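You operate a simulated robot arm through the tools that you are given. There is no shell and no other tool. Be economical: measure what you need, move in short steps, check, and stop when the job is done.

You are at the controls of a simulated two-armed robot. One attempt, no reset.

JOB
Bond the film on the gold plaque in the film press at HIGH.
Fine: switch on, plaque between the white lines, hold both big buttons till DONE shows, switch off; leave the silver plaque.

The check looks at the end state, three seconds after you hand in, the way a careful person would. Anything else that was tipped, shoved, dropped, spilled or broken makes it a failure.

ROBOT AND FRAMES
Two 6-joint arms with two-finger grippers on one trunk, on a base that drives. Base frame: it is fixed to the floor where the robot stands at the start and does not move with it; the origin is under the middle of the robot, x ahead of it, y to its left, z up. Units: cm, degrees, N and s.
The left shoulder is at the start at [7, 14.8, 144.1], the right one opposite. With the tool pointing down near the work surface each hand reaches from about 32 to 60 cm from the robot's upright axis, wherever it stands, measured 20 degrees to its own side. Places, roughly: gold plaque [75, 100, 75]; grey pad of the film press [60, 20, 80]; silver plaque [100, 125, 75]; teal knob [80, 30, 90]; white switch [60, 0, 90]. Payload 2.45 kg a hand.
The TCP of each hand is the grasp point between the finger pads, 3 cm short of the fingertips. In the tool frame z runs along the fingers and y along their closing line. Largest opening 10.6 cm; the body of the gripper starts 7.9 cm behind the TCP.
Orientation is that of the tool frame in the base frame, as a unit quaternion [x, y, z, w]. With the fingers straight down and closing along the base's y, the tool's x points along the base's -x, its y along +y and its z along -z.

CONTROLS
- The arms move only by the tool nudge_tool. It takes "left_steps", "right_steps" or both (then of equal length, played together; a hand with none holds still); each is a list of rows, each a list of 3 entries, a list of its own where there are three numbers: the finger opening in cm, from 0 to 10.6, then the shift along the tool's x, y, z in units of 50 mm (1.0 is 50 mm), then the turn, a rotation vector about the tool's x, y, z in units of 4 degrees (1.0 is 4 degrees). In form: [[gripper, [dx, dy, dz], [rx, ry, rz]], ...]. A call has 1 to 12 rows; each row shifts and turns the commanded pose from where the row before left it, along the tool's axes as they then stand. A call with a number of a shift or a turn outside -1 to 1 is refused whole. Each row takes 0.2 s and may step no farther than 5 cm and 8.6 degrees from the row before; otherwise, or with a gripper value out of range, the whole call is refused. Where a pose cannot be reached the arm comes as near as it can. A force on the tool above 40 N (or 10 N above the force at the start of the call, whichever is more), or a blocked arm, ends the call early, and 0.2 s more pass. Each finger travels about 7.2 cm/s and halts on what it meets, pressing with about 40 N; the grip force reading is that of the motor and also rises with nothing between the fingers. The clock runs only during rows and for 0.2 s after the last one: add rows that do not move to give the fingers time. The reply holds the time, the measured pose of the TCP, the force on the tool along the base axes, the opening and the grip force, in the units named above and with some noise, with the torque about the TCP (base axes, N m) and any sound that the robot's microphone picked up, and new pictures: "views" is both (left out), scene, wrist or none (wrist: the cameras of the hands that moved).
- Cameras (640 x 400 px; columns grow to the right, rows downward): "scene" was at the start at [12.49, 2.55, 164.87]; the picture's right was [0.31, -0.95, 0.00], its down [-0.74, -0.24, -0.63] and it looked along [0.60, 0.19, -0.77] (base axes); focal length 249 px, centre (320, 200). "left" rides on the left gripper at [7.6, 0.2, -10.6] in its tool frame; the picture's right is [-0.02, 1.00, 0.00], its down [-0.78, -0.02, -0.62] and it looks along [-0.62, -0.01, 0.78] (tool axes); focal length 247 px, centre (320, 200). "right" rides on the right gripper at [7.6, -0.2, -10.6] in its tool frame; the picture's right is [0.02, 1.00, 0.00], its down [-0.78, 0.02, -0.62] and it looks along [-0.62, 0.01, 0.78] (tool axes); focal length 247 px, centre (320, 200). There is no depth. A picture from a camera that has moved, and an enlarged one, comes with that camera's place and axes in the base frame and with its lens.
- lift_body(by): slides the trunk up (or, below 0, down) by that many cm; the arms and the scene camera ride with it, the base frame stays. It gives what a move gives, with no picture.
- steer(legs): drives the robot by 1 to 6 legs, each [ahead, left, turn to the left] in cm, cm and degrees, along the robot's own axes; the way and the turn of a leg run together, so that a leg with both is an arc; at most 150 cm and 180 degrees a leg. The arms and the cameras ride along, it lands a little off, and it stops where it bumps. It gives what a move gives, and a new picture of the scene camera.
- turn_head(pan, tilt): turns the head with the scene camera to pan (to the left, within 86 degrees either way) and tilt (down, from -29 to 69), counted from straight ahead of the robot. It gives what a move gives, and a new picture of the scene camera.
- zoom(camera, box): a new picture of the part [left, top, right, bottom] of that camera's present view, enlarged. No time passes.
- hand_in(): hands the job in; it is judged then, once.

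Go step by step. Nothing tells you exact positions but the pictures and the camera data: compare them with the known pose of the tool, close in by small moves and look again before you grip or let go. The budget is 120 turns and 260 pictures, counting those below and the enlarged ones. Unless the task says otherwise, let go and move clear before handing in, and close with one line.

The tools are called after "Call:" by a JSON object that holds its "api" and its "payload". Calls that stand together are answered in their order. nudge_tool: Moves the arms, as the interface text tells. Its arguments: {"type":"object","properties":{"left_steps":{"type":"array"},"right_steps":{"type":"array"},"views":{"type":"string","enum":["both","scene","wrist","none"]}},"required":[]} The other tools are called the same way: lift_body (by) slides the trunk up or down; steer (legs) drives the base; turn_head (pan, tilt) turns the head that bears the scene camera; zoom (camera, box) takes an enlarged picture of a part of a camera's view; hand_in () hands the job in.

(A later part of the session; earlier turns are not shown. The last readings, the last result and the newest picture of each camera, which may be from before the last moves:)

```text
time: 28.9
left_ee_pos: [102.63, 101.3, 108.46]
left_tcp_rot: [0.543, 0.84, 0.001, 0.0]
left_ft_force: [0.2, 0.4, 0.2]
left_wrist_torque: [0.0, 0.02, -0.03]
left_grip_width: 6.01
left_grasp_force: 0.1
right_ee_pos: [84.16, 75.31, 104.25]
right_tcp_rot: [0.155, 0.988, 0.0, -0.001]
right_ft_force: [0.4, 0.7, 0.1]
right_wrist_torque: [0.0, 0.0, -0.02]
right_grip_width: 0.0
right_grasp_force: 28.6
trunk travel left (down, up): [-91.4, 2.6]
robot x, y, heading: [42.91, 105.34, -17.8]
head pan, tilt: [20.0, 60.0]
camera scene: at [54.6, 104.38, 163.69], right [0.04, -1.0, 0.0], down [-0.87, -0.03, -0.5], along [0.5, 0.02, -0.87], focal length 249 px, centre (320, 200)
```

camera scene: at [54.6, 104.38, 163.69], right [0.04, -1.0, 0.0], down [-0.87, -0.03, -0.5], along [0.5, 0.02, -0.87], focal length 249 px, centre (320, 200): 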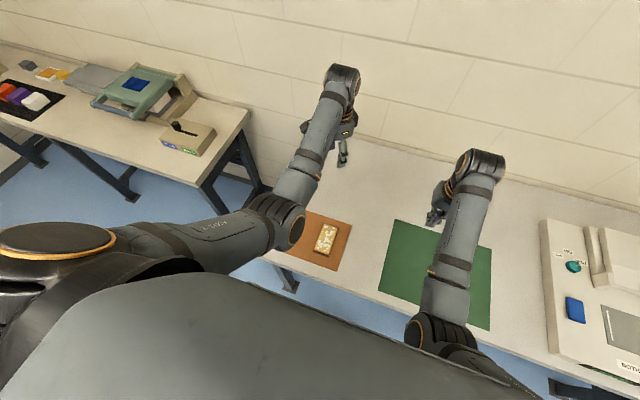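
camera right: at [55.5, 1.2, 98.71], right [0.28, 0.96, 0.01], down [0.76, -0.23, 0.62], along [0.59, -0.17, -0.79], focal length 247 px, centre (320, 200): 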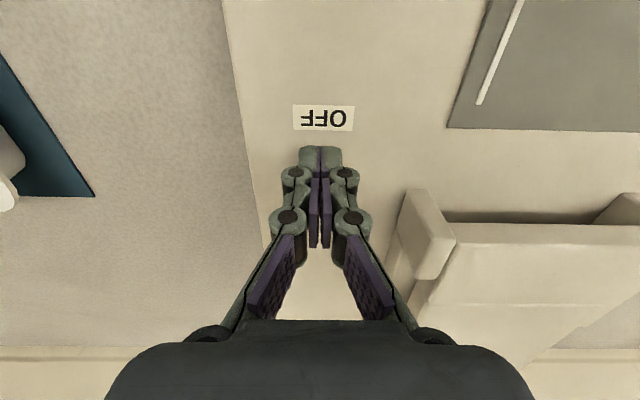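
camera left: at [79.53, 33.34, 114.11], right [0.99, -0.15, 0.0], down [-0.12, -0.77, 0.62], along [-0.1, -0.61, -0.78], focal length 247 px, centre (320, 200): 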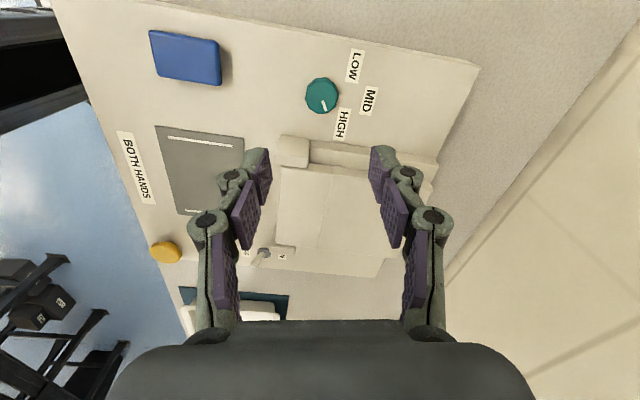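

The gold plaque is near [88, 103.4], long side about along my forward axis. I'll unwind the left hand and bring it above for a close view.

Call:
{"api": "nudge_tool", "payload": {"left_steps": [[8, [0, 0, 0], [0, 0, -1]], [8, [0, 0, 0], [0, 0, -1]], [8, [0, 0, 0], [0, 0, -1]], [8, [0, 0, 0], [0, 0, -1]], [9, [0, 0, 0], [0, 0, -1]], [9, [0, 0, 0], [0, 0, -1]], [9, [0, 0, 0], [0, 0, -1]], [9, [0, 0, 0], [0, 0, -1]], [9, [0, 0, 0], [0, 0, -1]], [9, [0, 0, 0], [0, 0, -1]], [9, [0, 0, 0], [0, 0, -1]], [9, [0, 0, 0], [0, 0, -1]]], "views": "none"}}

Call:
{"api": "nudge_tool", "payload": {"left_steps": [[9, [0.72, -0.12, 0.3], [0, 0, 0]], [9, [0.72, -0.12, 0.3], [0, 0, 0]], [9, [0.72, -0.12, 0.3], [0, 0, 0]], [9, [0.72, -0.12, 0.3], [0, 0, 0]], [9, [0, 0, 0], [0, 0, 0]]]}}

```text
time: 31.5
left_ee_pos: [102.64, 101.33, 108.49]
left_tcp_rot: [0.153, 0.988, 0.0, 0.001]
left_ft_force: [1.1, 0.3, -0.2]
left_wrist_torque: [0.0, 0.06, 0.0]
left_grip_width: 9.02
left_grasp_force: 0.0
right_ee_pos: [84.02, 75.31, 104.13]
right_tcp_rot: [0.155, 0.988, 0.001, -0.001]
right_ft_force: [-0.2, 0.3, 0.8]
right_wrist_torque: [0.01, 0.0, 0.01]
right_grip_width: 0.0
right_grasp_force: 28.3
trunk travel left (down, up): [-91.4, 2.6]
robot x, y, heading: [42.97, 105.81, -17.6]
head pan, tilt: [20.0, 60.0]
```

```text
time: 32.5
left_ee_pos: [100.35, 106.23, 112.53]
left_tcp_rot: [0.136, 0.983, 0.041, 0.118]
left_ft_force: [0.5, -0.2, 0.1]
left_wrist_torque: [0.01, -0.03, -0.01]
left_grip_width: 9.0
left_grasp_force: 0.0
right_ee_pos: [84.23, 75.3, 104.14]
right_tcp_rot: [0.155, 0.988, 0.0, -0.001]
right_ft_force: [0.3, -0.4, 0.8]
right_wrist_torque: [0.01, 0.03, 0.0]
right_grip_width: 0.01
right_grasp_force: 28.3
trunk travel left (down, up): [-91.4, 2.6]
robot x, y, heading: [42.98, 105.62, -17.7]
head pan, tilt: [20.0, 60.0]
stopped in row 4 (left hand): the arm was blocked; the commanded pose is now the measured one
camera scene: at [54.61, 104.38, 163.69], right [0.04, -1.0, 0.0], down [-0.87, -0.03, -0.5], along [0.5, 0.02, -0.87], focal length 249 px, centre (320, 200)
camera left: at [90.62, 108.04, 121.2], right [0.28, 0.95, 0.12], down [0.58, -0.26, 0.77], along [0.77, -0.15, -0.62], focal length 247 px, centre (320, 200)
```

scene: 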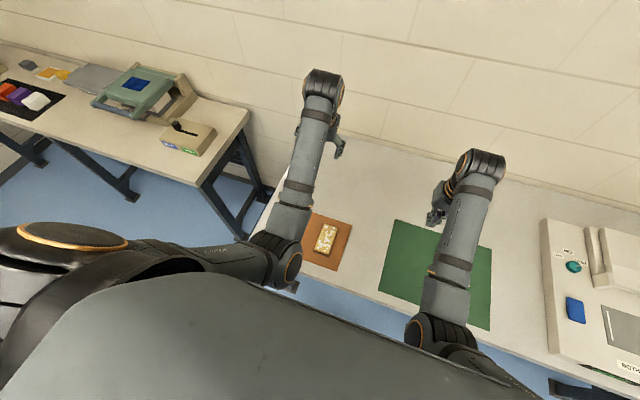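
left: 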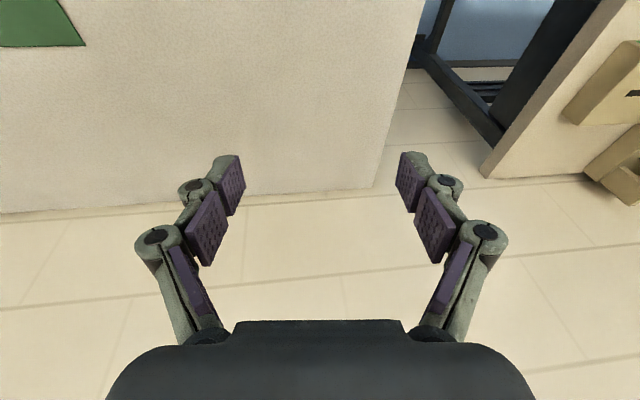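

The arm jammed because it can't fold that close while high. I'll level the hand, go lower first, then pull back towards the plaque.

Call:
{"api": "nudge_tool", "payload": {"left_steps": [[9, [0, 0, 0.6], [0.42, 0.79, 0.12]], [9, [0, 0, 0.6], [0.42, 0.79, 0.12]], [9, [0, 0, 0.6], [0.42, 0.79, 0.12]], [9, [0, 0, 0.6], [0.42, 0.79, 0.12]], [9, [0, 0, 0.6], [0, 0, 0]], [9, [0, 0, 0.5], [0, 0, 0]], [9, [0.5, 0, 0], [0, 0, 0]], [9, [0.5, 0, 0], [0, 0, 0]], [9, [0, 0, 0], [0, 0, 0]]]}}

```text
time: 34.5
left_ee_pos: [97.36, 107.8, 95.08]
left_tcp_rot: [0.155, 0.988, -0.001, -0.001]
left_ft_force: [0.4, 0.7, 0.2]
left_wrist_torque: [0.0, 0.03, -0.03]
left_grip_width: 8.99
left_grasp_force: 0.0
right_ee_pos: [84.12, 75.25, 104.19]
right_tcp_rot: [0.155, 0.988, 0.001, -0.001]
right_ft_force: [0.9, 0.0, 0.0]
right_wrist_torque: [0.02, 0.0, 0.02]
right_grip_width: 0.0
right_grasp_force: 28.5
trunk travel left (down, up): [-91.4, 2.6]
robot x, y, heading: [43.16, 105.36, -17.8]
head pan, tilt: [20.0, 60.0]
camera scene: at [54.69, 104.3, 163.68], right [0.04, -1.0, 0.0], down [-0.87, -0.03, -0.5], along [0.5, 0.02, -0.87], focal length 249 px, centre (320, 200)
camera left: at [90.01, 110.39, 105.73], right [0.33, 0.95, 0.0], down [0.74, -0.25, 0.62], along [0.59, -0.2, -0.78], focal length 247 px, centre (320, 200)
```

scene: 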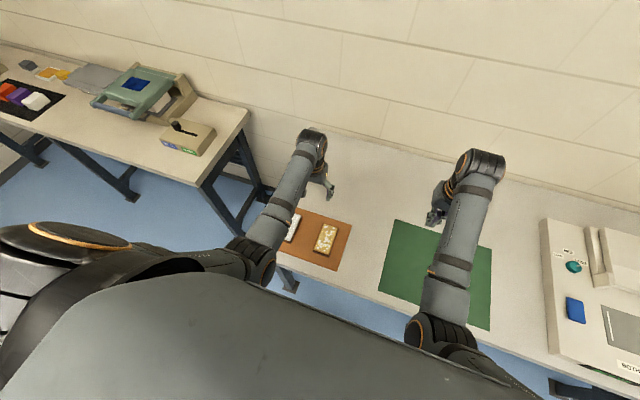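
left: 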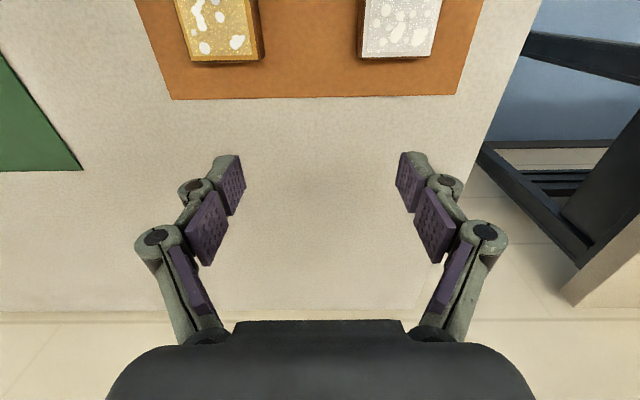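

I'm behind the plaques now, with gold on the left of the picture and silver on the right. I'll move back and right over gold and look again.

Call:
{"api": "nudge_tool", "payload": {"left_steps": [[9, [0.5, -0.55, 0], [0, 0, 0]], [9, [0.5, -0.55, 0], [0, 0, 0]], [9, [0.4, -0.4, 0], [0, 0, 0]], [9, [0, 0, 0], [0, 0, 0]]]}}

Call:
{"api": "zoom", "payload": {"camera": "scene", "box": [260, 190, 380, 290]}}

```text
time: 35.6
left_ee_pos: [91.23, 109.18, 94.88]
left_tcp_rot: [0.15, 0.987, 0.064, 0.016]
left_ft_force: [0.0, 0.2, -0.4]
left_wrist_torque: [0.0, 0.03, 0.02]
left_grip_width: 9.0
left_grasp_force: 0.1
right_ee_pos: [84.05, 75.23, 104.32]
right_tcp_rot: [0.155, 0.988, 0.001, 0.0]
right_ft_force: [-0.8, 0.5, -0.2]
right_wrist_torque: [0.01, 0.02, -0.02]
right_grip_width: 0.0
right_grasp_force: 28.6
trunk travel left (down, up): [-91.4, 2.6]
robot x, y, heading: [42.93, 105.63, -17.7]
head pan, tilt: [20.0, 60.0]
stopped in row 4 (left hand): the arm was blocked; the commanded pose is now the measured one
camera scene: at [54.56, 104.23, 163.69], right [0.04, -1.0, 0.0], down [-0.87, -0.03, -0.5], along [0.5, 0.02, -0.87], focal length 249 px, centre (320, 200)
camera left: at [83.26, 110.34, 105.27], right [0.31, 0.94, 0.13], down [0.71, -0.32, 0.62], along [0.63, -0.1, -0.77], focal length 247 px, centre (320, 200)
```

scene: 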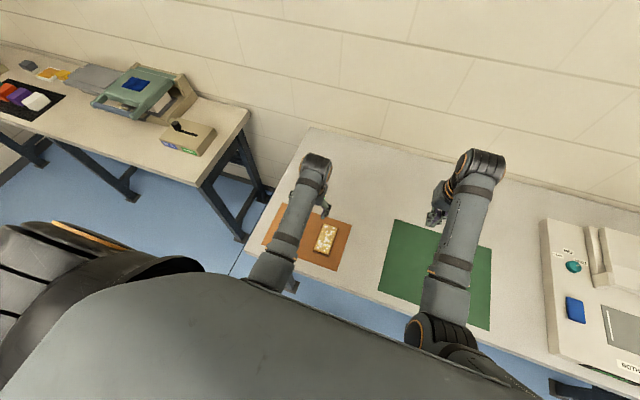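
left: 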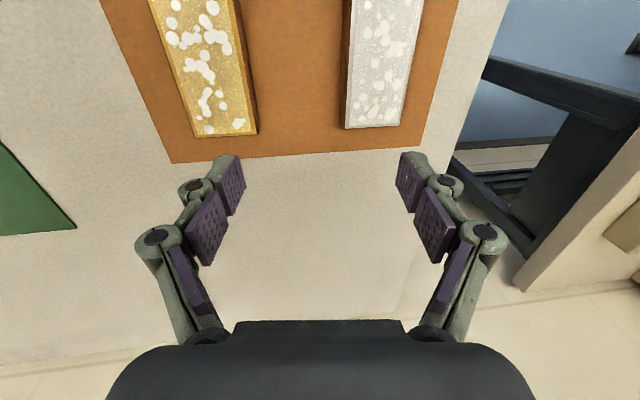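

```text
4.00 times, centred on (320, 240) of scene
camera zoom: at [54.56, 104.23, 163.69], right [0.04, -1.0, 0.0], down [-0.87, -0.03, -0.5], along [0.5, 0.02, -0.87], focal length 997 px, centre (320, 40)
```

zoom: 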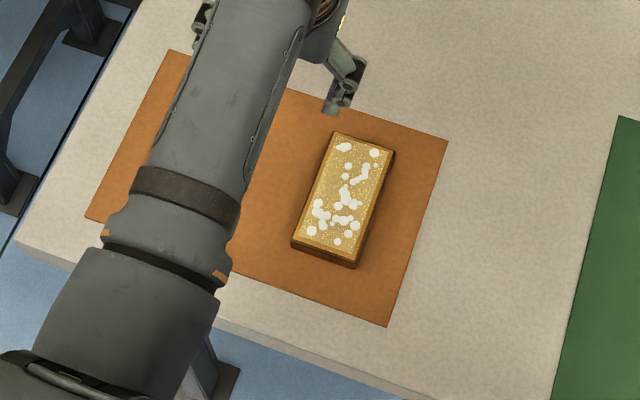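

The left arm can't fold in that far, and the plaque (about 10.5 × 5.5 cm, centre near [87.8, 103.3]) lies too near my midline. I'll drive back 5 and right 8 so it's comfortable for the left hand.

Call:
{"api": "steer", "payload": {"legs": [[-5, -8, 0]]}}

Call:
{"api": "nudge_tool", "payload": {"left_steps": [[9, [-0.2, 0, 0.2], [-0.3, 0.82, 0]], [9, [-0.2, 0, 0.2], [0, 0.5, 0]], [9, [-0.2, 0.2, 0.4], [0, 0, 0]], [9, [0, 0, 0], [0, 0, 0]]]}}

```text
time: 36.7
left_ee_pos: [84.22, 103.1, 94.78]
left_tcp_rot: [0.149, 0.987, 0.063, 0.016]
left_ft_force: [-0.3, 0.0, -0.3]
left_wrist_torque: [-0.04, 0.0, 0.0]
left_grip_width: 9.0
left_grasp_force: 0.1
right_ee_pos: [77.22, 69.37, 104.15]
right_tcp_rot: [0.155, 0.988, -0.002, -0.002]
right_ft_force: [0.5, 1.0, 0.1]
right_wrist_torque: [-0.03, 0.04, 0.01]
right_grip_width: 0.0
right_grasp_force: 28.3
trunk travel left (down, up): [-91.4, 2.6]
robot x, y, heading: [35.96, 99.45, -17.6]
head pan, tilt: [20.0, 60.0]
camera scene: at [47.78, 98.5, 163.67], right [0.04, -1.0, 0.0], down [-0.87, -0.04, -0.5], along [0.5, 0.02, -0.87], focal length 249 px, centre (320, 200)
```

scene: 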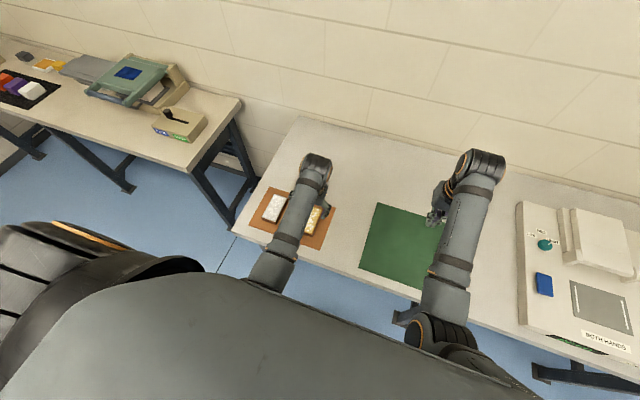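

```text
time: 37.7
left_ee_pos: [87.35, 103.83, 90.88]
left_tcp_rot: [0.146, 0.986, 0.081, -0.028]
left_ft_force: [0.0, -0.5, 0.3]
left_wrist_torque: [-0.03, -0.03, 0.0]
left_grip_width: 8.99
left_grasp_force: 0.0
right_ee_pos: [77.11, 69.29, 104.2]
right_tcp_rot: [0.154, 0.988, 0.0, -0.001]
right_ft_force: [0.3, -0.4, -0.3]
right_wrist_torque: [-0.02, 0.03, -0.03]
right_grip_width: 0.0
right_grasp_force: 28.6
trunk travel left (down, up): [-91.4, 2.6]
robot x, y, heading: [35.89, 99.68, -17.6]
head pan, tilt: [20.0, 60.0]
camera scene: at [47.51, 98.28, 163.69], right [0.04, -1.0, 0.0], down [-0.87, -0.03, -0.5], along [0.5, 0.02, -0.87], focal length 249 px, centre (320, 200)
camera left: at [80.33, 104.41, 101.98], right [0.31, 0.94, 0.15], down [0.76, -0.34, 0.55], along [0.57, -0.06, -0.82], focal length 247 px, centre (320, 200)
```

scene: 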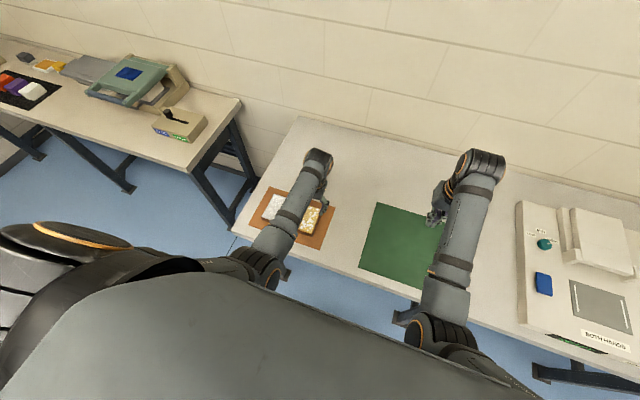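
left: 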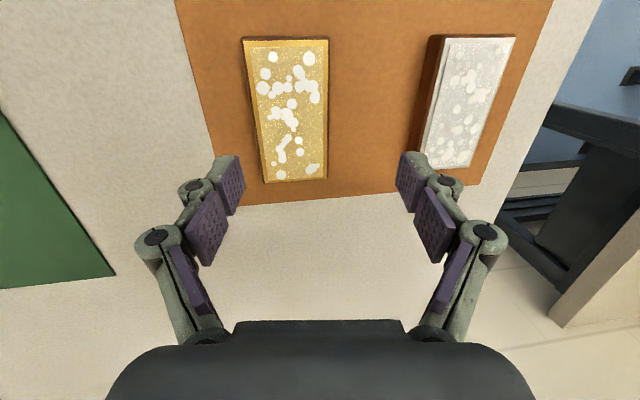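

The hand is tilted about 9°, so I'll level it precisely and look straight down at the plaque.

Call:
{"api": "nudge_tool", "payload": {"left_steps": [[9, [0, 0, 0], [0.72, -0.38, 0.07]], [9, [0, 0, 0], [0.72, -0.38, 0.07]], [9, [0, 0, 0], [0.73, -0.39, 0.06]], [9, [0, 0, 0], [0, 0, 0]]], "views": "wrist"}}

```text
time: 38.7
left_ee_pos: [87.18, 103.67, 90.78]
left_tcp_rot: [0.153, 0.988, -0.001, 0.0]
left_ft_force: [0.1, 0.4, 0.6]
left_wrist_torque: [0.01, -0.03, 0.01]
left_grip_width: 9.0
left_grasp_force: 0.1
right_ee_pos: [76.97, 69.05, 104.18]
right_tcp_rot: [0.155, 0.988, 0.0, -0.001]
right_ft_force: [-0.4, -0.1, -0.4]
right_wrist_torque: [-0.02, 0.05, 0.01]
right_grip_width: 0.03
right_grasp_force: 28.5
trunk travel left (down, up): [-91.4, 2.6]
robot x, y, heading: [35.83, 98.98, -17.7]
head pan, tilt: [20.0, 60.0]
camera left: at [79.84, 106.28, 101.5], right [0.32, 0.95, 0.0], down [0.74, -0.25, 0.62], along [0.59, -0.2, -0.78], focal length 247 px, centre (320, 200)
```

left: 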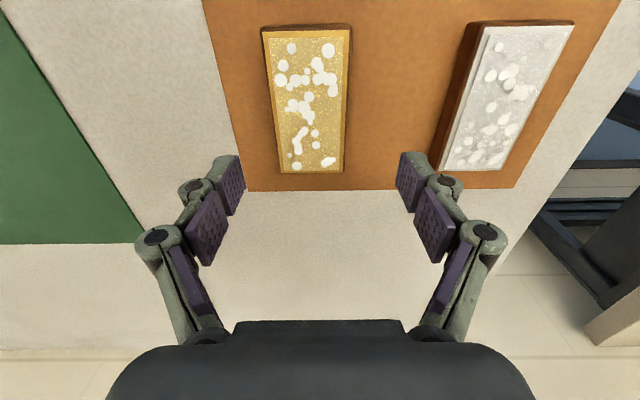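

The plaque is aligned with the hand, about 0.7 cm to the hand's right. I'll shift and lower to z 82 for another look.

Call:
{"api": "nudge_tool", "payload": {"left_steps": [[9, [-0.05, -0.14, 0.6], [0, 0, 0]], [9, [0, 0, 0.6], [0, 0, 0]], [9, [0, 0, 0.5], [0, 0, 0]], [9, [0, 0, 0], [0, 0, 0]]], "views": "both"}}

Call:
{"api": "zoom", "payload": {"camera": "scene", "box": [250, 160, 370, 260]}}

```text
time: 39.7
left_ee_pos: [87.21, 103.11, 82.41]
left_tcp_rot: [0.153, 0.988, 0.0, 0.001]
left_ft_force: [0.2, -0.1, 0.1]
left_wrist_torque: [0.01, 0.03, 0.02]
left_grip_width: 8.99
left_grasp_force: 0.1
right_ee_pos: [77.07, 69.2, 104.13]
right_tcp_rot: [0.155, 0.988, 0.0, -0.001]
right_ft_force: [-0.3, 0.8, -0.3]
right_wrist_torque: [-0.03, -0.01, 0.03]
right_grip_width: 0.0
right_grasp_force: 28.8
trunk travel left (down, up): [-91.4, 2.6]
robot x, y, heading: [35.83, 99.72, -17.8]
head pan, tilt: [20.0, 60.0]
camera scene: at [47.46, 98.24, 163.69], right [0.04, -1.0, 0.0], down [-0.87, -0.03, -0.5], along [0.5, 0.02, -0.87], focal length 249 px, centre (320, 200)
camera left: at [79.9, 105.67, 93.08], right [0.32, 0.95, 0.0], down [0.74, -0.25, 0.62], along [0.59, -0.2, -0.78], focal length 247 px, centre (320, 200)
```

scene: 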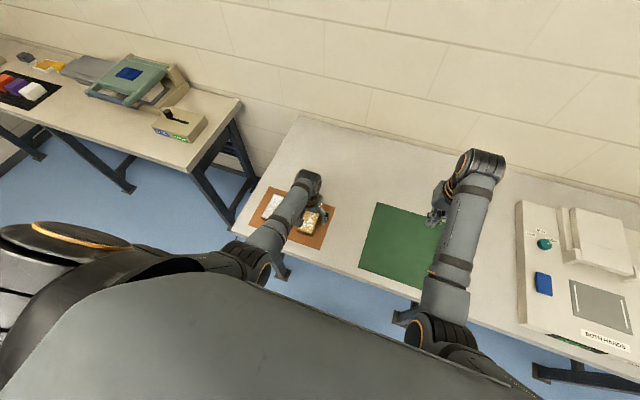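
left: 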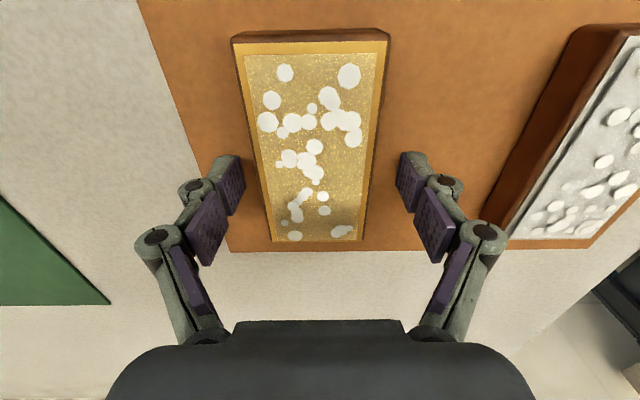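

```text
4.00 times, centred on (310, 210) of scene
camera zoom: at [47.46, 98.24, 163.69], right [0.04, -1.0, 0.0], down [-0.87, -0.03, -0.5], along [0.5, 0.02, -0.87], focal length 997 px, centre (360, 160)
```

zoom: 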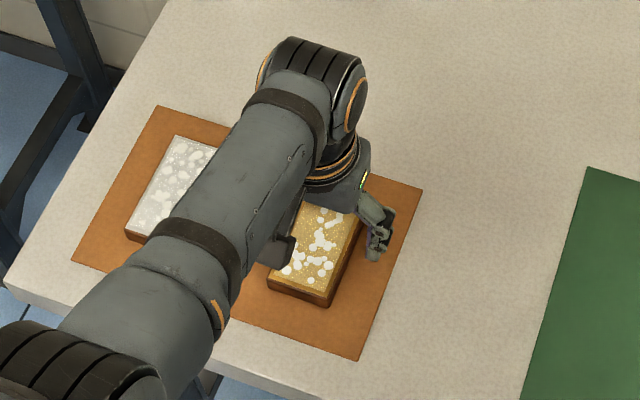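

By parallax the plaque top is at z ≈ 82.6 and the plaque is about 5.5 × 10.3 cm, centred near [86, 103.4]. The fingers already straddle it at the right height, so I'll shift 1.1 cm towards me and close.

Call:
{"api": "nudge_tool", "payload": {"left_steps": [[9, [0.22, 0, 0], [0, 0, 0]], [7.5, [0, 0, 0], [0, 0, 0]], [6, [0, 0, 0], [0, 0, 0]], [4.5, [0, 0, 0], [0, 0, 0]], [4.5, [0, 0, 0], [0, 0, 0]], [4.5, [0, 0, 0], [0, 0, 0]]], "views": "wrist"}}

```text
time: 40.5
left_ee_pos: [86.29, 103.15, 83.21]
left_tcp_rot: [0.154, 0.988, -0.002, 0.007]
left_ft_force: [-10.0, -2.1, 28.7]
left_wrist_torque: [0.58, 0.98, -0.02]
left_grip_width: 5.94
left_grasp_force: 43.1
right_ee_pos: [76.53, 69.15, 104.26]
right_tcp_rot: [0.155, 0.988, 0.001, 0.002]
right_ft_force: [0.7, -0.9, 0.8]
right_wrist_torque: [0.01, -0.02, 0.03]
right_grip_width: 0.0
right_grasp_force: 29.0
trunk travel left (down, up): [-91.4, 2.6]
robot x, y, heading: [35.82, 99.09, -17.9]
head pan, tilt: [20.0, 60.0]
stopped in row 4 (left hand): the force on the tool passed its limit at 44 N (the readings are from after the stop); the commanded pose is now the measured one
camera left: at [78.78, 105.72, 93.67], right [0.32, 0.95, 0.0], down [0.73, -0.25, 0.63], along [0.6, -0.2, -0.77], focal length 247 px, centre (320, 200)
```

left: 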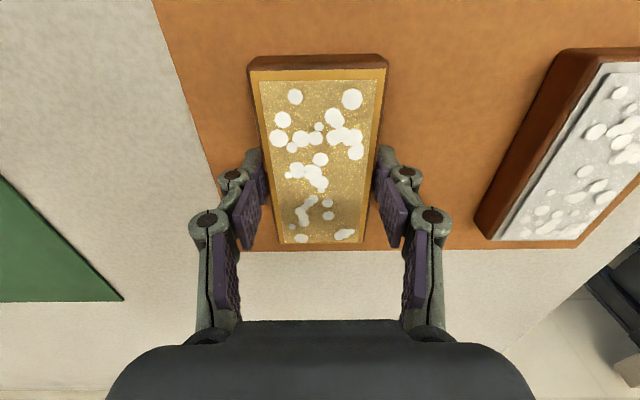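

The tips touched the table as the fingers closed, and the plaque is gripped at 5.9 cm. I'll ease up slightly, keep closing, then lift.

Call:
{"api": "nudge_tool", "payload": {"left_steps": [[4.5, [0, 0, -0.04], [0, 0, 0]], [4.5, [0, 0, 0], [0, 0, 0]], [4.5, [0, 0, 0], [0, 0, 0]]], "views": "none"}}

Call:
{"api": "nudge_tool", "payload": {"left_steps": [[4.5, [0, 0, -0.4], [0, 0, 0]], [4.5, [0, 0, -0.8], [0, 0, 0]], [4.5, [0, 0, 0], [0, 0, 0]]], "views": "both"}}

```text
time: 41.3
left_ee_pos: [86.42, 103.05, 83.04]
left_tcp_rot: [0.153, 0.988, -0.002, 0.007]
left_ft_force: [-9.8, -5.0, 19.0]
left_wrist_torque: [-0.2, 0.12, -0.01]
left_grip_width: 5.88
left_grasp_force: 40.1
right_ee_pos: [76.59, 69.11, 104.19]
right_tcp_rot: [0.155, 0.988, 0.001, 0.001]
right_ft_force: [0.0, 0.3, -0.3]
right_wrist_torque: [0.0, 0.0, -0.01]
right_grip_width: 0.0
right_grasp_force: 28.4
trunk travel left (down, up): [-91.4, 2.6]
robot x, y, heading: [35.83, 98.57, -17.8]
head pan, tilt: [20.0, 60.0]
```

```text
time: 42.1
left_ee_pos: [86.48, 103.16, 88.76]
left_tcp_rot: [0.153, 0.988, -0.001, 0.005]
left_ft_force: [0.1, -0.4, -1.1]
left_wrist_torque: [0.01, 0.03, -0.01]
left_grip_width: 5.95
left_grasp_force: 39.8
right_ee_pos: [77.01, 69.16, 104.18]
right_tcp_rot: [0.155, 0.988, 0.0, -0.001]
right_ft_force: [0.5, 1.0, -0.8]
right_wrist_torque: [-0.01, 0.0, -0.02]
right_grip_width: 0.0
right_grasp_force: 28.6
trunk travel left (down, up): [-91.4, 2.6]
robot x, y, heading: [35.57, 99.42, -17.8]
head pan, tilt: [20.0, 60.0]
camera scene: at [47.54, 98.26, 163.68], right [0.04, -1.0, 0.0], down [-0.87, -0.03, -0.5], along [0.5, 0.02, -0.87], focal length 249 px, centre (320, 200)
camera left: at [79.05, 105.76, 99.47], right [0.32, 0.95, 0.0], down [0.74, -0.25, 0.63], along [0.59, -0.2, -0.78], focal length 247 px, centre (320, 200)
```

scene: 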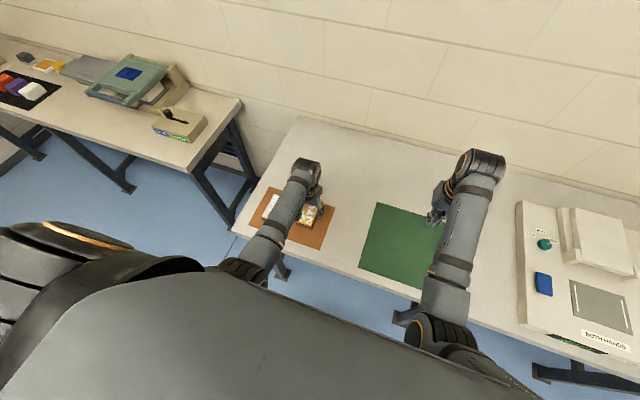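
left: 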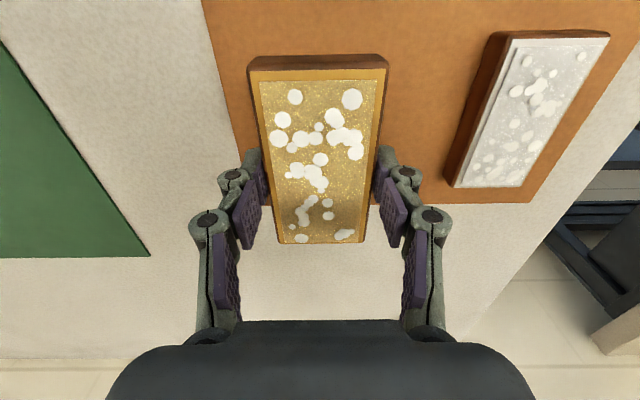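

The plaque is held securely. I'll raise it and extend forward while starting to turn it 90°, before driving back to the press.

Call:
{"api": "nudge_tool", "payload": {"left_steps": [[4.5, [-0.4, 0, -0.7], [0, 0, 0]], [4.5, [-0.4, 0, -0.7], [0, 0, 0]], [4.5, [-0.4, 0, -0.7], [0, 0, 0]], [4.5, [-0.2, 0, -0.6], [0, 0, 0]], [4.5, [0, 0, 0], [0, 0, 1]], [4.5, [0, 0, 0], [0, 0, 1]], [4.5, [0, 0, 0], [0, 0, 1]], [4.5, [0, 0, 0], [0, 0, 1]], [4.5, [0, 0, 0], [0, 0, 1]], [4.5, [0, 0, 0], [0, 0, 1]], [4.5, [0, 0, 0], [0, 0, 1]], [4.5, [0, 0, 0], [0, 0, 1]]], "views": "scene"}}

Call:
{"api": "nudge_tool", "payload": {"left_steps": [[4.5, [0, 0, 0], [0, 0, 1]], [4.5, [0, 0, 0], [0, 0, 1]], [4.5, [0, 0, 0], [0, 0, 1]], [4.5, [0, 0, 0], [0, 0, 1]], [4.5, [0, 0, 0], [0, 0, 1]], [4.5, [0, 0, 0], [0, 0, 1]], [4.5, [0, 0, 0], [0, 0, 1]], [4.5, [0, 0, 0], [0, 0, 1]], [4.5, [0, 0, 0], [0, 0, 1]], [4.5, [0, 0, 0], [0, 0, 1]], [4.5, [0, 0, 0], [0, 0, 1]], [4.5, [0, 0, 0], [0, 0, 1]]], "views": "wrist"}}

```text
time: 44.7
left_ee_pos: [93.17, 101.08, 102.44]
left_tcp_rot: [0.42, 0.907, 0.001, 0.005]
left_ft_force: [-0.5, 0.1, -1.2]
left_wrist_torque: [-0.03, 0.01, -0.01]
left_grip_width: 5.89
left_grasp_force: 40.1
right_ee_pos: [76.95, 69.17, 104.13]
right_tcp_rot: [0.154, 0.988, 0.0, 0.0]
right_ft_force: [-0.6, -0.8, 0.0]
right_wrist_torque: [0.04, 0.03, -0.03]
right_grip_width: 0.0
right_grasp_force: 29.0
trunk travel left (down, up): [-91.4, 2.6]
robot x, y, heading: [35.9, 99.24, -17.6]
head pan, tilt: [20.0, 60.0]
camera scene: at [47.5, 98.26, 163.69], right [0.04, -1.0, 0.0], down [-0.87, -0.03, -0.5], along [0.5, 0.02, -0.87], focal length 249 px, centre (320, 200)
```

scene: 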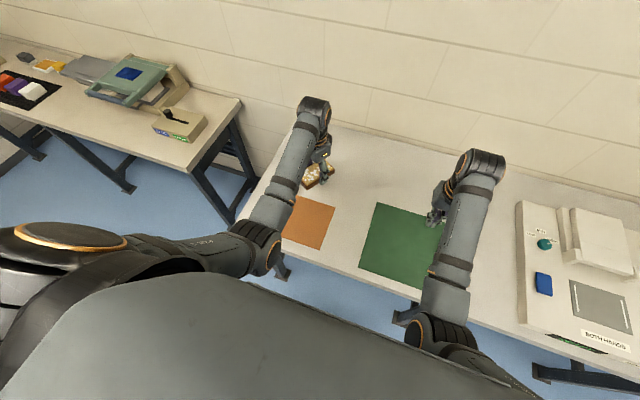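

```text
time: 47.3
left_ee_pos: [93.15, 101.13, 102.51]
left_tcp_rot: [0.753, 0.658, 0.002, 0.004]
left_ft_force: [0.1, -0.5, -1.6]
left_wrist_torque: [0.0, -0.06, -0.01]
left_grip_width: 5.92
left_grasp_force: 40.0
right_ee_pos: [76.99, 69.14, 104.22]
right_tcp_rot: [0.155, 0.988, 0.0, -0.002]
right_ft_force: [-0.7, -0.1, -0.8]
right_wrist_torque: [0.02, -0.02, 0.02]
right_grip_width: 0.01
right_grasp_force: 28.8
trunk travel left (down, up): [-91.4, 2.6]
robot x, y, heading: [36.14, 99.43, -18.1]
head pan, tilt: [20.0, 60.0]
camera left: at [94.04, 108.84, 113.13], right [0.99, -0.16, 0.01], down [-0.13, -0.77, 0.62], along [-0.09, -0.62, -0.78], focal length 247 px, centre (320, 200)
```

left: 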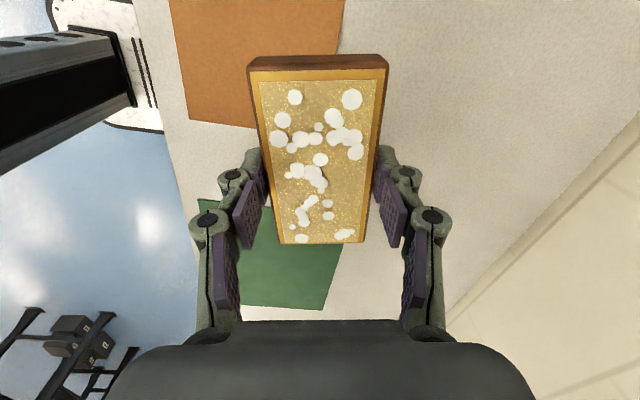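

The plaque is turned 80°. Now I'll drive right to the press and look at it.

Call:
{"api": "steer", "payload": {"legs": [[0, -85, 0]]}}

Call:
{"api": "turn_head", "payload": {"pan": 12, "tilt": 55}}

```text
time: 51.8
left_ee_pos: [67.26, 20.51, 102.46]
left_tcp_rot: [0.752, 0.659, 0.002, 0.004]
left_ft_force: [0.1, 0.9, -1.4]
left_wrist_torque: [-0.03, -0.01, 0.0]
left_grip_width: 5.89
left_grasp_force: 40.0
right_ee_pos: [51.23, -11.45, 104.06]
right_tcp_rot: [0.154, 0.988, 0.0, -0.001]
right_ft_force: [0.0, 0.1, -0.4]
right_wrist_torque: [-0.02, 0.02, -0.01]
right_grip_width: 0.01
right_grasp_force: 28.8
trunk travel left (down, up): [-91.4, 2.6]
robot x, y, heading: [10.39, 18.58, -17.6]
head pan, tilt: [20.0, 60.0]
camera scene: at [21.77, 17.65, 163.69], right [0.04, -1.0, 0.0], down [-0.87, -0.04, -0.5], along [0.5, 0.02, -0.87], focal length 249 px, centre (320, 200)
```

scene: 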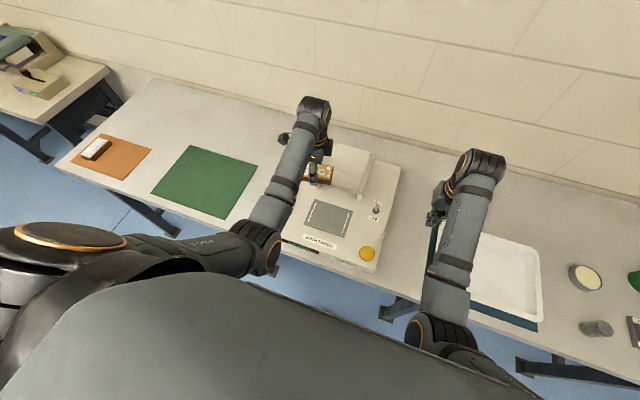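

```text
time: 52.5
left_ee_pos: [67.3, 20.4, 102.57]
left_tcp_rot: [0.753, 0.658, 0.002, 0.004]
left_ft_force: [0.5, -0.3, -2.6]
left_wrist_torque: [0.0, -0.01, -0.01]
left_grip_width: 5.91
left_grasp_force: 40.1
right_ee_pos: [51.22, -11.55, 104.2]
right_tcp_rot: [0.154, 0.988, 0.0, -0.001]
right_ft_force: [-0.7, 0.0, -0.7]
right_wrist_torque: [0.04, 0.01, 0.01]
right_grip_width: 0.0
right_grasp_force: 28.5
trunk travel left (down, up): [-91.4, 2.6]
robot x, y, heading: [10.23, 18.65, -17.8]
head pan, tilt: [12.0, 55.0]
camera scene: at [22.25, 16.56, 164.29], right [-0.1, -1.0, 0.0], down [-0.82, 0.08, -0.57], along [0.57, -0.06, -0.82], focal length 249 px, centre (320, 200)
```

scene: 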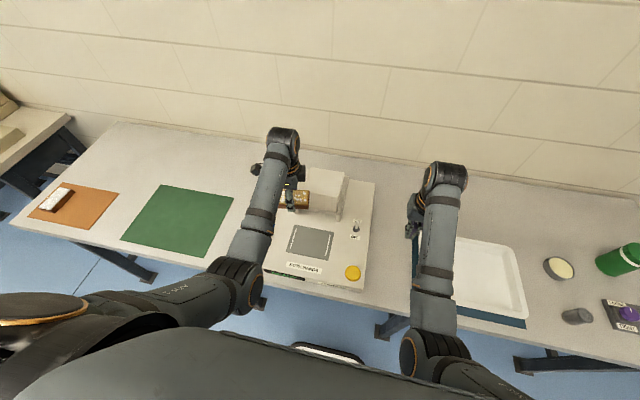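

The silver plaque is undisturbed and the press is ahead. I'll finish the 90° turn and bring the plaque over the pad, lowering partway.

Call:
{"api": "nudge_tool", "payload": {"left_steps": [[4.5, [0, 0, 0], [0, 0, 1]], [4.5, [0, 0, 0], [0, 0, 1]], [4.5, [0, 0, 0], [0, 0, 0.5]], [4.5, [-0.3, -0.32, 0.4], [0, 0, 0]], [4.5, [-0.3, -0.32, 0.4], [0, 0, 0]], [4.5, [-0.3, -0.32, 0.4], [0, 0, 0]], [4.5, [-0.24, 0, 0.4], [0, 0, 0]], [4.5, [0, 0, 0], [0, 0, 0]]]}}

Call:
{"api": "zoom", "payload": {"camera": "scene", "box": [240, 160, 400, 300]}}

```text
time: 54.3
left_ee_pos: [61.48, 17.73, 94.42]
left_tcp_rot: [0.805, 0.593, 0.013, 0.0]
left_ft_force: [0.3, -0.9, -1.7]
left_wrist_torque: [-0.01, 0.04, -0.03]
left_grip_width: 5.88
left_grasp_force: 40.0
right_ee_pos: [51.38, -11.56, 104.16]
right_tcp_rot: [0.154, 0.988, 0.0, -0.001]
right_ft_force: [-0.1, 0.3, -0.4]
right_wrist_torque: [0.02, 0.04, -0.01]
right_grip_width: 0.0
right_grasp_force: 28.5
trunk travel left (down, up): [-91.4, 2.6]
robot x, y, heading: [10.16, 18.97, -17.7]
head pan, tilt: [12.0, 55.0]
camera scene: at [22.26, 16.58, 164.29], right [-0.1, -1.0, 0.0], down [-0.82, 0.08, -0.57], along [0.57, -0.06, -0.82], focal length 249 px, centre (320, 200)
camera left: at [63.54, 24.93, 105.15], right [0.95, -0.32, 0.01], down [-0.26, -0.75, 0.6], along [-0.18, -0.58, -0.8], focal length 247 px, centre (320, 200)
```

scene: 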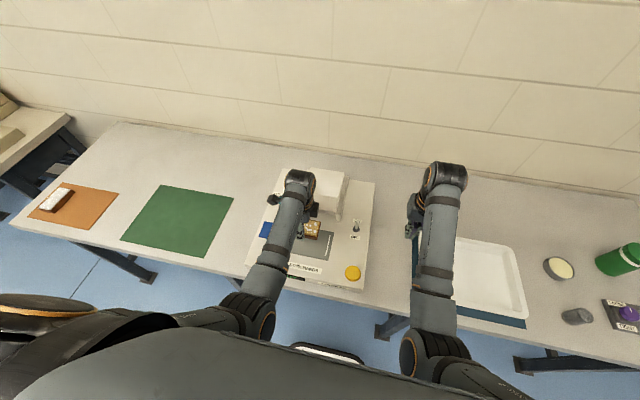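
left: 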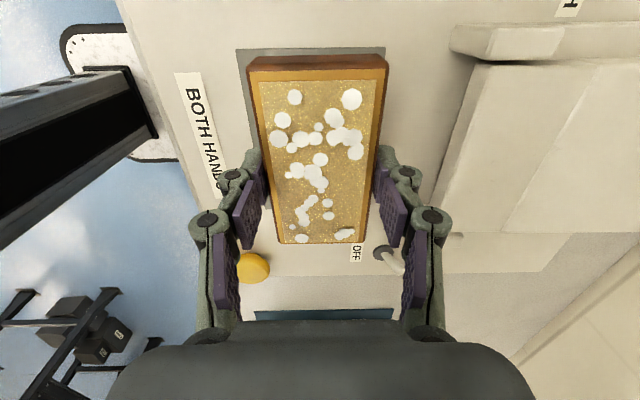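

```text
2.86 times, centred on (320, 230) of scene
camera zoom: at [22.26, 16.58, 164.29], right [-0.1, -1.0, 0.0], down [-0.82, 0.08, -0.57], along [0.57, -0.06, -0.82], focal length 712 px, centre (320, 114)
```

zoom: 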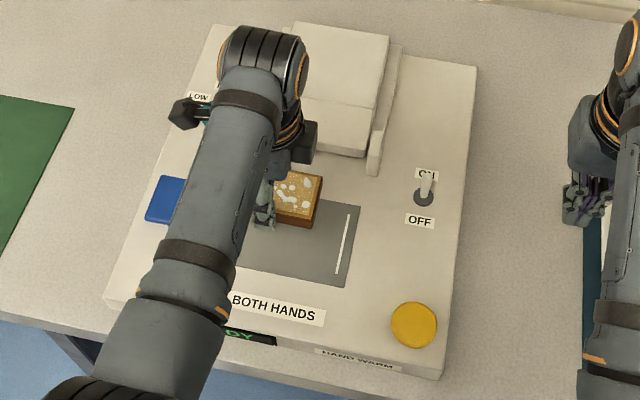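

The display now reads READY. The plaque is nearly over the pad, so I'll shift right about 1.3 cm and forward-correct slightly while lowering, then re-check.

Call:
{"api": "nudge_tool", "payload": {"left_steps": [[4.5, [0, -0.05, 0.4], [0, 0, 0]], [4.5, [-0.13, -0.05, 0.3], [0, 0, 0]], [4.5, [-0.13, 0, 0.2], [0, 0, 0]], [4.5, [0, 0, 0], [0, 0, 0]]]}}

Call:
{"api": "zoom", "payload": {"camera": "left", "box": [160, 20, 480, 300]}}

Call:
{"api": "zoom", "payload": {"camera": "scene", "box": [250, 180, 380, 290]}}

```text
time: 55.3
left_ee_pos: [60.5, 17.24, 89.46]
left_tcp_rot: [0.805, 0.594, 0.011, -0.006]
left_ft_force: [0.2, -0.4, -1.9]
left_wrist_torque: [0.04, 0.0, -0.02]
left_grip_width: 5.88
left_grasp_force: 39.8
right_ee_pos: [51.2, -11.56, 104.18]
right_tcp_rot: [0.155, 0.988, -0.001, -0.002]
right_ft_force: [-0.4, -1.2, 0.0]
right_wrist_torque: [0.01, 0.03, -0.01]
right_grip_width: 0.0
right_grasp_force: 28.8
trunk travel left (down, up): [-91.4, 2.6]
robot x, y, heading: [10.15, 18.88, -17.6]
head pan, tilt: [12.0, 55.0]
camera scene: at [22.27, 16.57, 164.29], right [-0.1, -1.0, 0.0], down [-0.82, 0.08, -0.57], along [0.57, -0.06, -0.82], focal length 249 px, centre (320, 200)
camera left: at [62.66, 24.29, 100.3], right [0.95, -0.32, 0.0], down [-0.26, -0.76, 0.6], along [-0.19, -0.57, -0.8], focal length 247 px, centre (320, 200)
```

scene: 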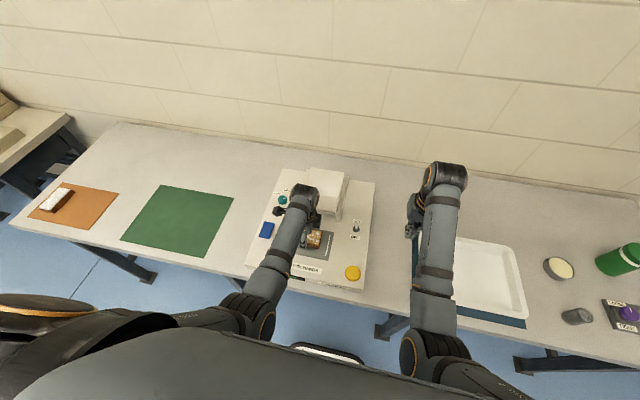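
left: 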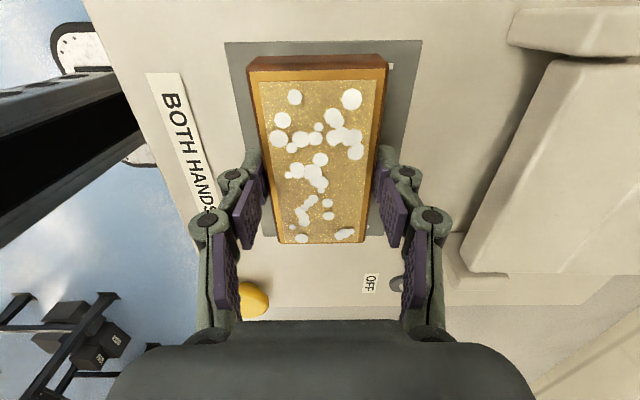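

```text
1.43 times, centred on (320, 160) of left
camera zoom: at [62.66, 24.29, 100.3], right [0.95, -0.32, 0.0], down [-0.26, -0.76, 0.6], along [-0.19, -0.57, -0.8], focal length 353 px, centre (320, 257)
```

zoom: 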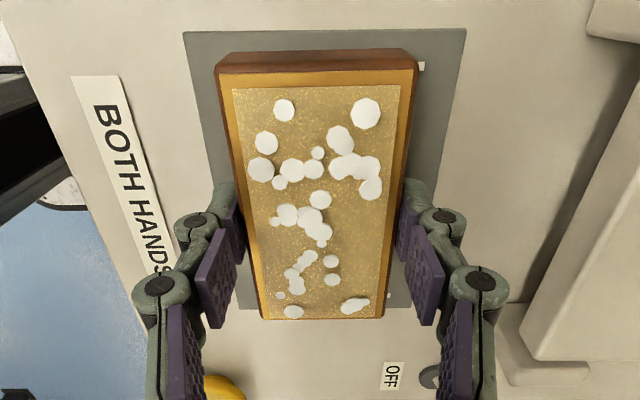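

```text
3.64 times, centred on (315, 235) of scene
camera zoom: at [22.27, 16.57, 164.29], right [-0.1, -1.0, 0.0], down [-0.82, 0.08, -0.57], along [0.57, -0.06, -0.82], focal length 906 px, centre (338, 73)
```

zoom: 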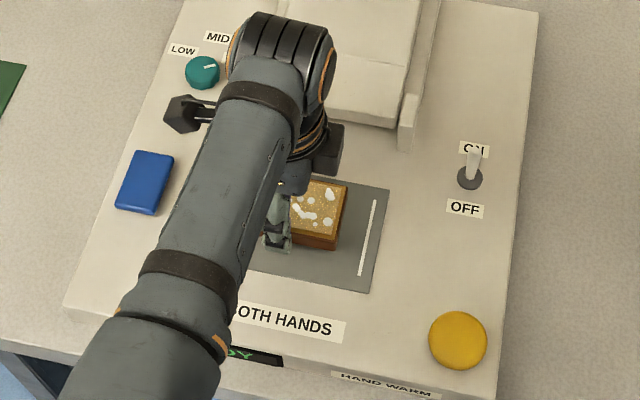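

The pad centre works out to [60.3, 16.0] at z ≈ 84.5, and the plaque centre is about 0.9 cm too far left. I'll correct, level the small tilt and lower 1 cm.

Call:
{"api": "nudge_tool", "payload": {"left_steps": [[4.5, [-0.1, 0.05, 0], [0, -0.25, 0]], [4.5, [-0.09, 0, 0], [0, -0.25, 0]], [4.5, [0, 0, 0.15], [0, 0, 0]], [4.5, [0, 0, 0], [0, 0, 0]]], "views": "none"}}

Call:
{"api": "zoom", "payload": {"camera": "left", "box": [160, 20, 480, 300]}}

Call:
{"api": "zoom", "payload": {"camera": "scene", "box": [280, 200, 360, 270]}}

```text
time: 56.3
left_ee_pos: [60.02, 16.17, 88.34]
left_tcp_rot: [0.805, 0.593, -0.005, 0.001]
left_ft_force: [-0.8, 0.2, -0.9]
left_wrist_torque: [-0.01, 0.0, 0.02]
left_grip_width: 5.91
left_grasp_force: 40.3
right_ee_pos: [51.22, -11.52, 104.2]
right_tcp_rot: [0.155, 0.988, 0.0, -0.001]
right_ft_force: [-0.5, -0.2, -0.1]
right_wrist_torque: [-0.02, 0.01, -0.03]
right_grip_width: 0.03
right_grasp_force: 28.3
trunk travel left (down, up): [-91.4, 2.6]
robot x, y, heading: [10.26, 18.54, -17.8]
head pan, tilt: [12.0, 55.0]
```

```text
1.43 times, centred on (320, 160) of left
camera zoom: at [62.39, 23.69, 98.94], right [0.95, -0.32, 0.0], down [-0.24, -0.74, 0.63], along [-0.2, -0.59, -0.78], focal length 353 px, centre (320, 257)
```

zoom: 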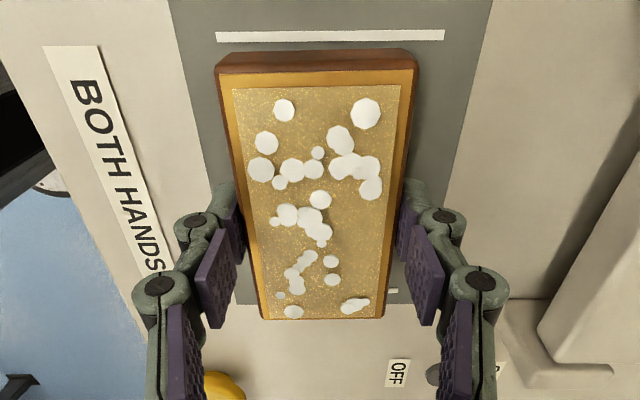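

```text
5.71 times, centred on (320, 235) of scene
camera zoom: at [22.25, 16.57, 164.29], right [-0.1, -1.0, 0.0], down [-0.82, 0.08, -0.57], along [0.57, -0.06, -0.82], focal length 1424 px, centre (320, 0)
```

zoom: 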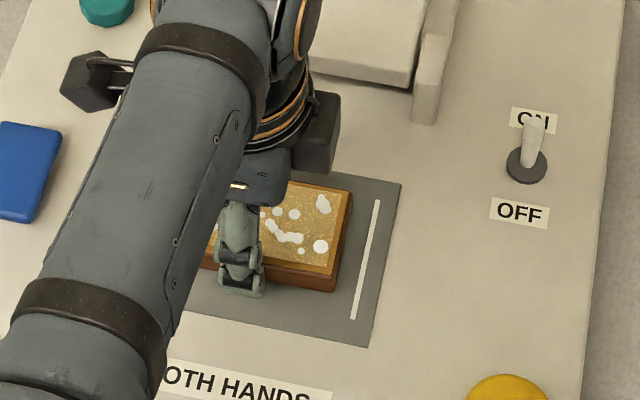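

The plaque sits about 0.4 cm inside the left line and about 1.4 cm inside the right one. I'll shift 0.45 cm right and 0.4 forward, then lower gently.

Call:
{"api": "nudge_tool", "payload": {"left_steps": [[4.5, [-0.1, 0.08, 0], [0, 0, 0]], [4.5, [0, 0, 0.07], [0, 0, 0]], [4.5, [0, 0, 0.05], [0, 0, 0]], [4.5, [0, 0, 0], [0, 0, 0]]], "views": "none"}}

Call:
{"api": "zoom", "payload": {"camera": "left", "box": [160, 20, 480, 300]}}

Call:
{"api": "zoom", "payload": {"camera": "scene", "box": [280, 200, 360, 270]}}

```text
time: 57.3
left_ee_pos: [60.39, 16.06, 87.59]
left_tcp_rot: [0.804, 0.594, -0.003, -0.001]
left_ft_force: [-0.3, -1.0, -2.2]
left_wrist_torque: [0.01, -0.01, 0.0]
left_grip_width: 5.92
left_grasp_force: 40.2
right_ee_pos: [51.32, -11.6, 104.21]
right_tcp_rot: [0.155, 0.988, 0.0, -0.001]
right_ft_force: [0.0, 0.3, -0.1]
right_wrist_torque: [0.02, 0.02, 0.02]
right_grip_width: 0.0
right_grasp_force: 28.5
trunk travel left (down, up): [-91.4, 2.6]
robot x, y, heading: [10.01, 18.62, -17.8]
head pan, tilt: [12.0, 55.0]
```

```text
1.43 times, centred on (320, 160) of left
camera zoom: at [62.76, 23.37, 98.28], right [0.95, -0.31, 0.0], down [-0.24, -0.74, 0.62], along [-0.2, -0.59, -0.78], focal length 353 px, centre (320, 257)
```

zoom: 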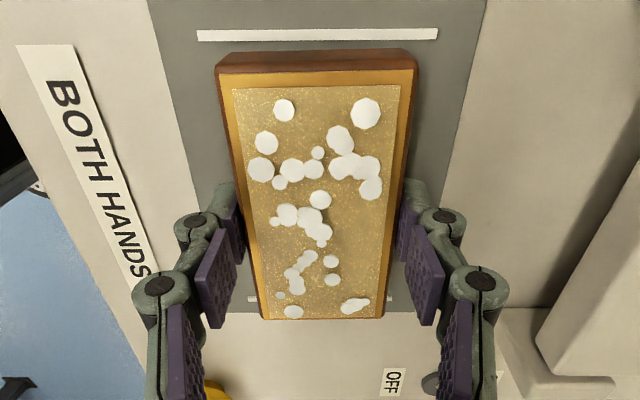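

```text
5.71 times, centred on (320, 235) of scene
camera zoom: at [22.26, 16.57, 164.29], right [-0.1, -1.0, 0.0], down [-0.82, 0.08, -0.57], along [0.57, -0.06, -0.82], focal length 1424 px, centre (320, 0)
```

zoom: 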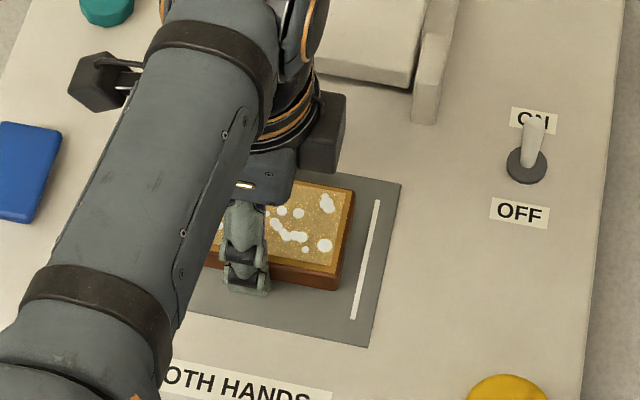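

It's centred front to back. I'll nudge another 0.3 cm right and go down until contact.

Call:
{"api": "nudge_tool", "payload": {"left_steps": [[4.5, [-0.07, 0, 0], [0, 0, 0]], [4.5, [0, 0, 0.06], [0, 0, 0]], [4.5, [0, 0, 0.04], [0, 0, 0]], [4.5, [0, 0, 0], [0, 0, 0]]], "views": "none"}}

Call:
{"api": "zoom", "payload": {"camera": "left", "box": [160, 20, 480, 300]}}

Call:
{"api": "zoom", "payload": {"camera": "scene", "box": [280, 200, 360, 270]}}

```text
time: 58.5
left_ee_pos: [60.59, 16.16, 87.13]
left_tcp_rot: [0.804, 0.595, 0.001, -0.003]
left_ft_force: [1.1, 0.3, -1.3]
left_wrist_torque: [-0.02, -0.02, 0.0]
left_grip_width: 5.91
left_grasp_force: 40.1
right_ee_pos: [51.31, -11.5, 104.16]
right_tcp_rot: [0.155, 0.988, 0.001, -0.001]
right_ft_force: [-0.7, 0.2, -0.4]
right_wrist_torque: [0.01, 0.01, 0.04]
right_grip_width: 0.0
right_grasp_force: 28.5
trunk travel left (down, up): [-91.4, 2.6]
robot x, y, heading: [9.67, 18.8, -17.8]
head pan, tilt: [12.0, 55.0]
stopped in row 4 (left hand): the arm was blocked; the commanded pose is now the measured one
```

```text
1.43 times, centred on (320, 160) of left
camera zoom: at [62.84, 23.45, 97.85], right [0.95, -0.31, 0.0], down [-0.24, -0.75, 0.62], along [-0.2, -0.59, -0.79], focal length 353 px, centre (320, 257)
```

zoom: 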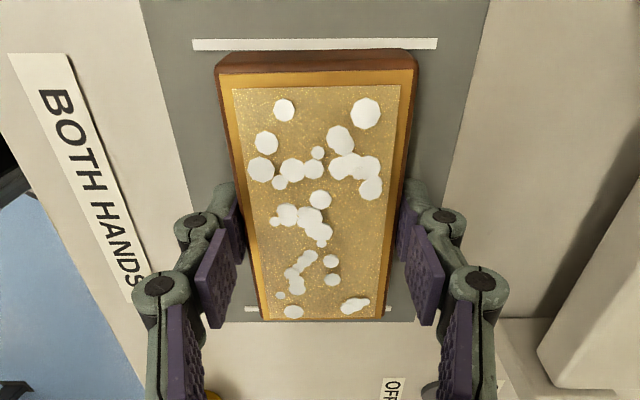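

```text
5.71 times, centred on (320, 235) of scene
camera zoom: at [22.24, 16.57, 164.29], right [-0.1, -1.0, 0.0], down [-0.82, 0.08, -0.57], along [0.57, -0.06, -0.82], focal length 1424 px, centre (320, 0)
```

zoom: 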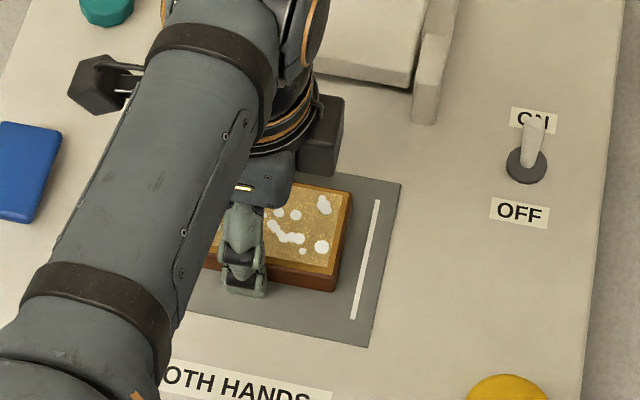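

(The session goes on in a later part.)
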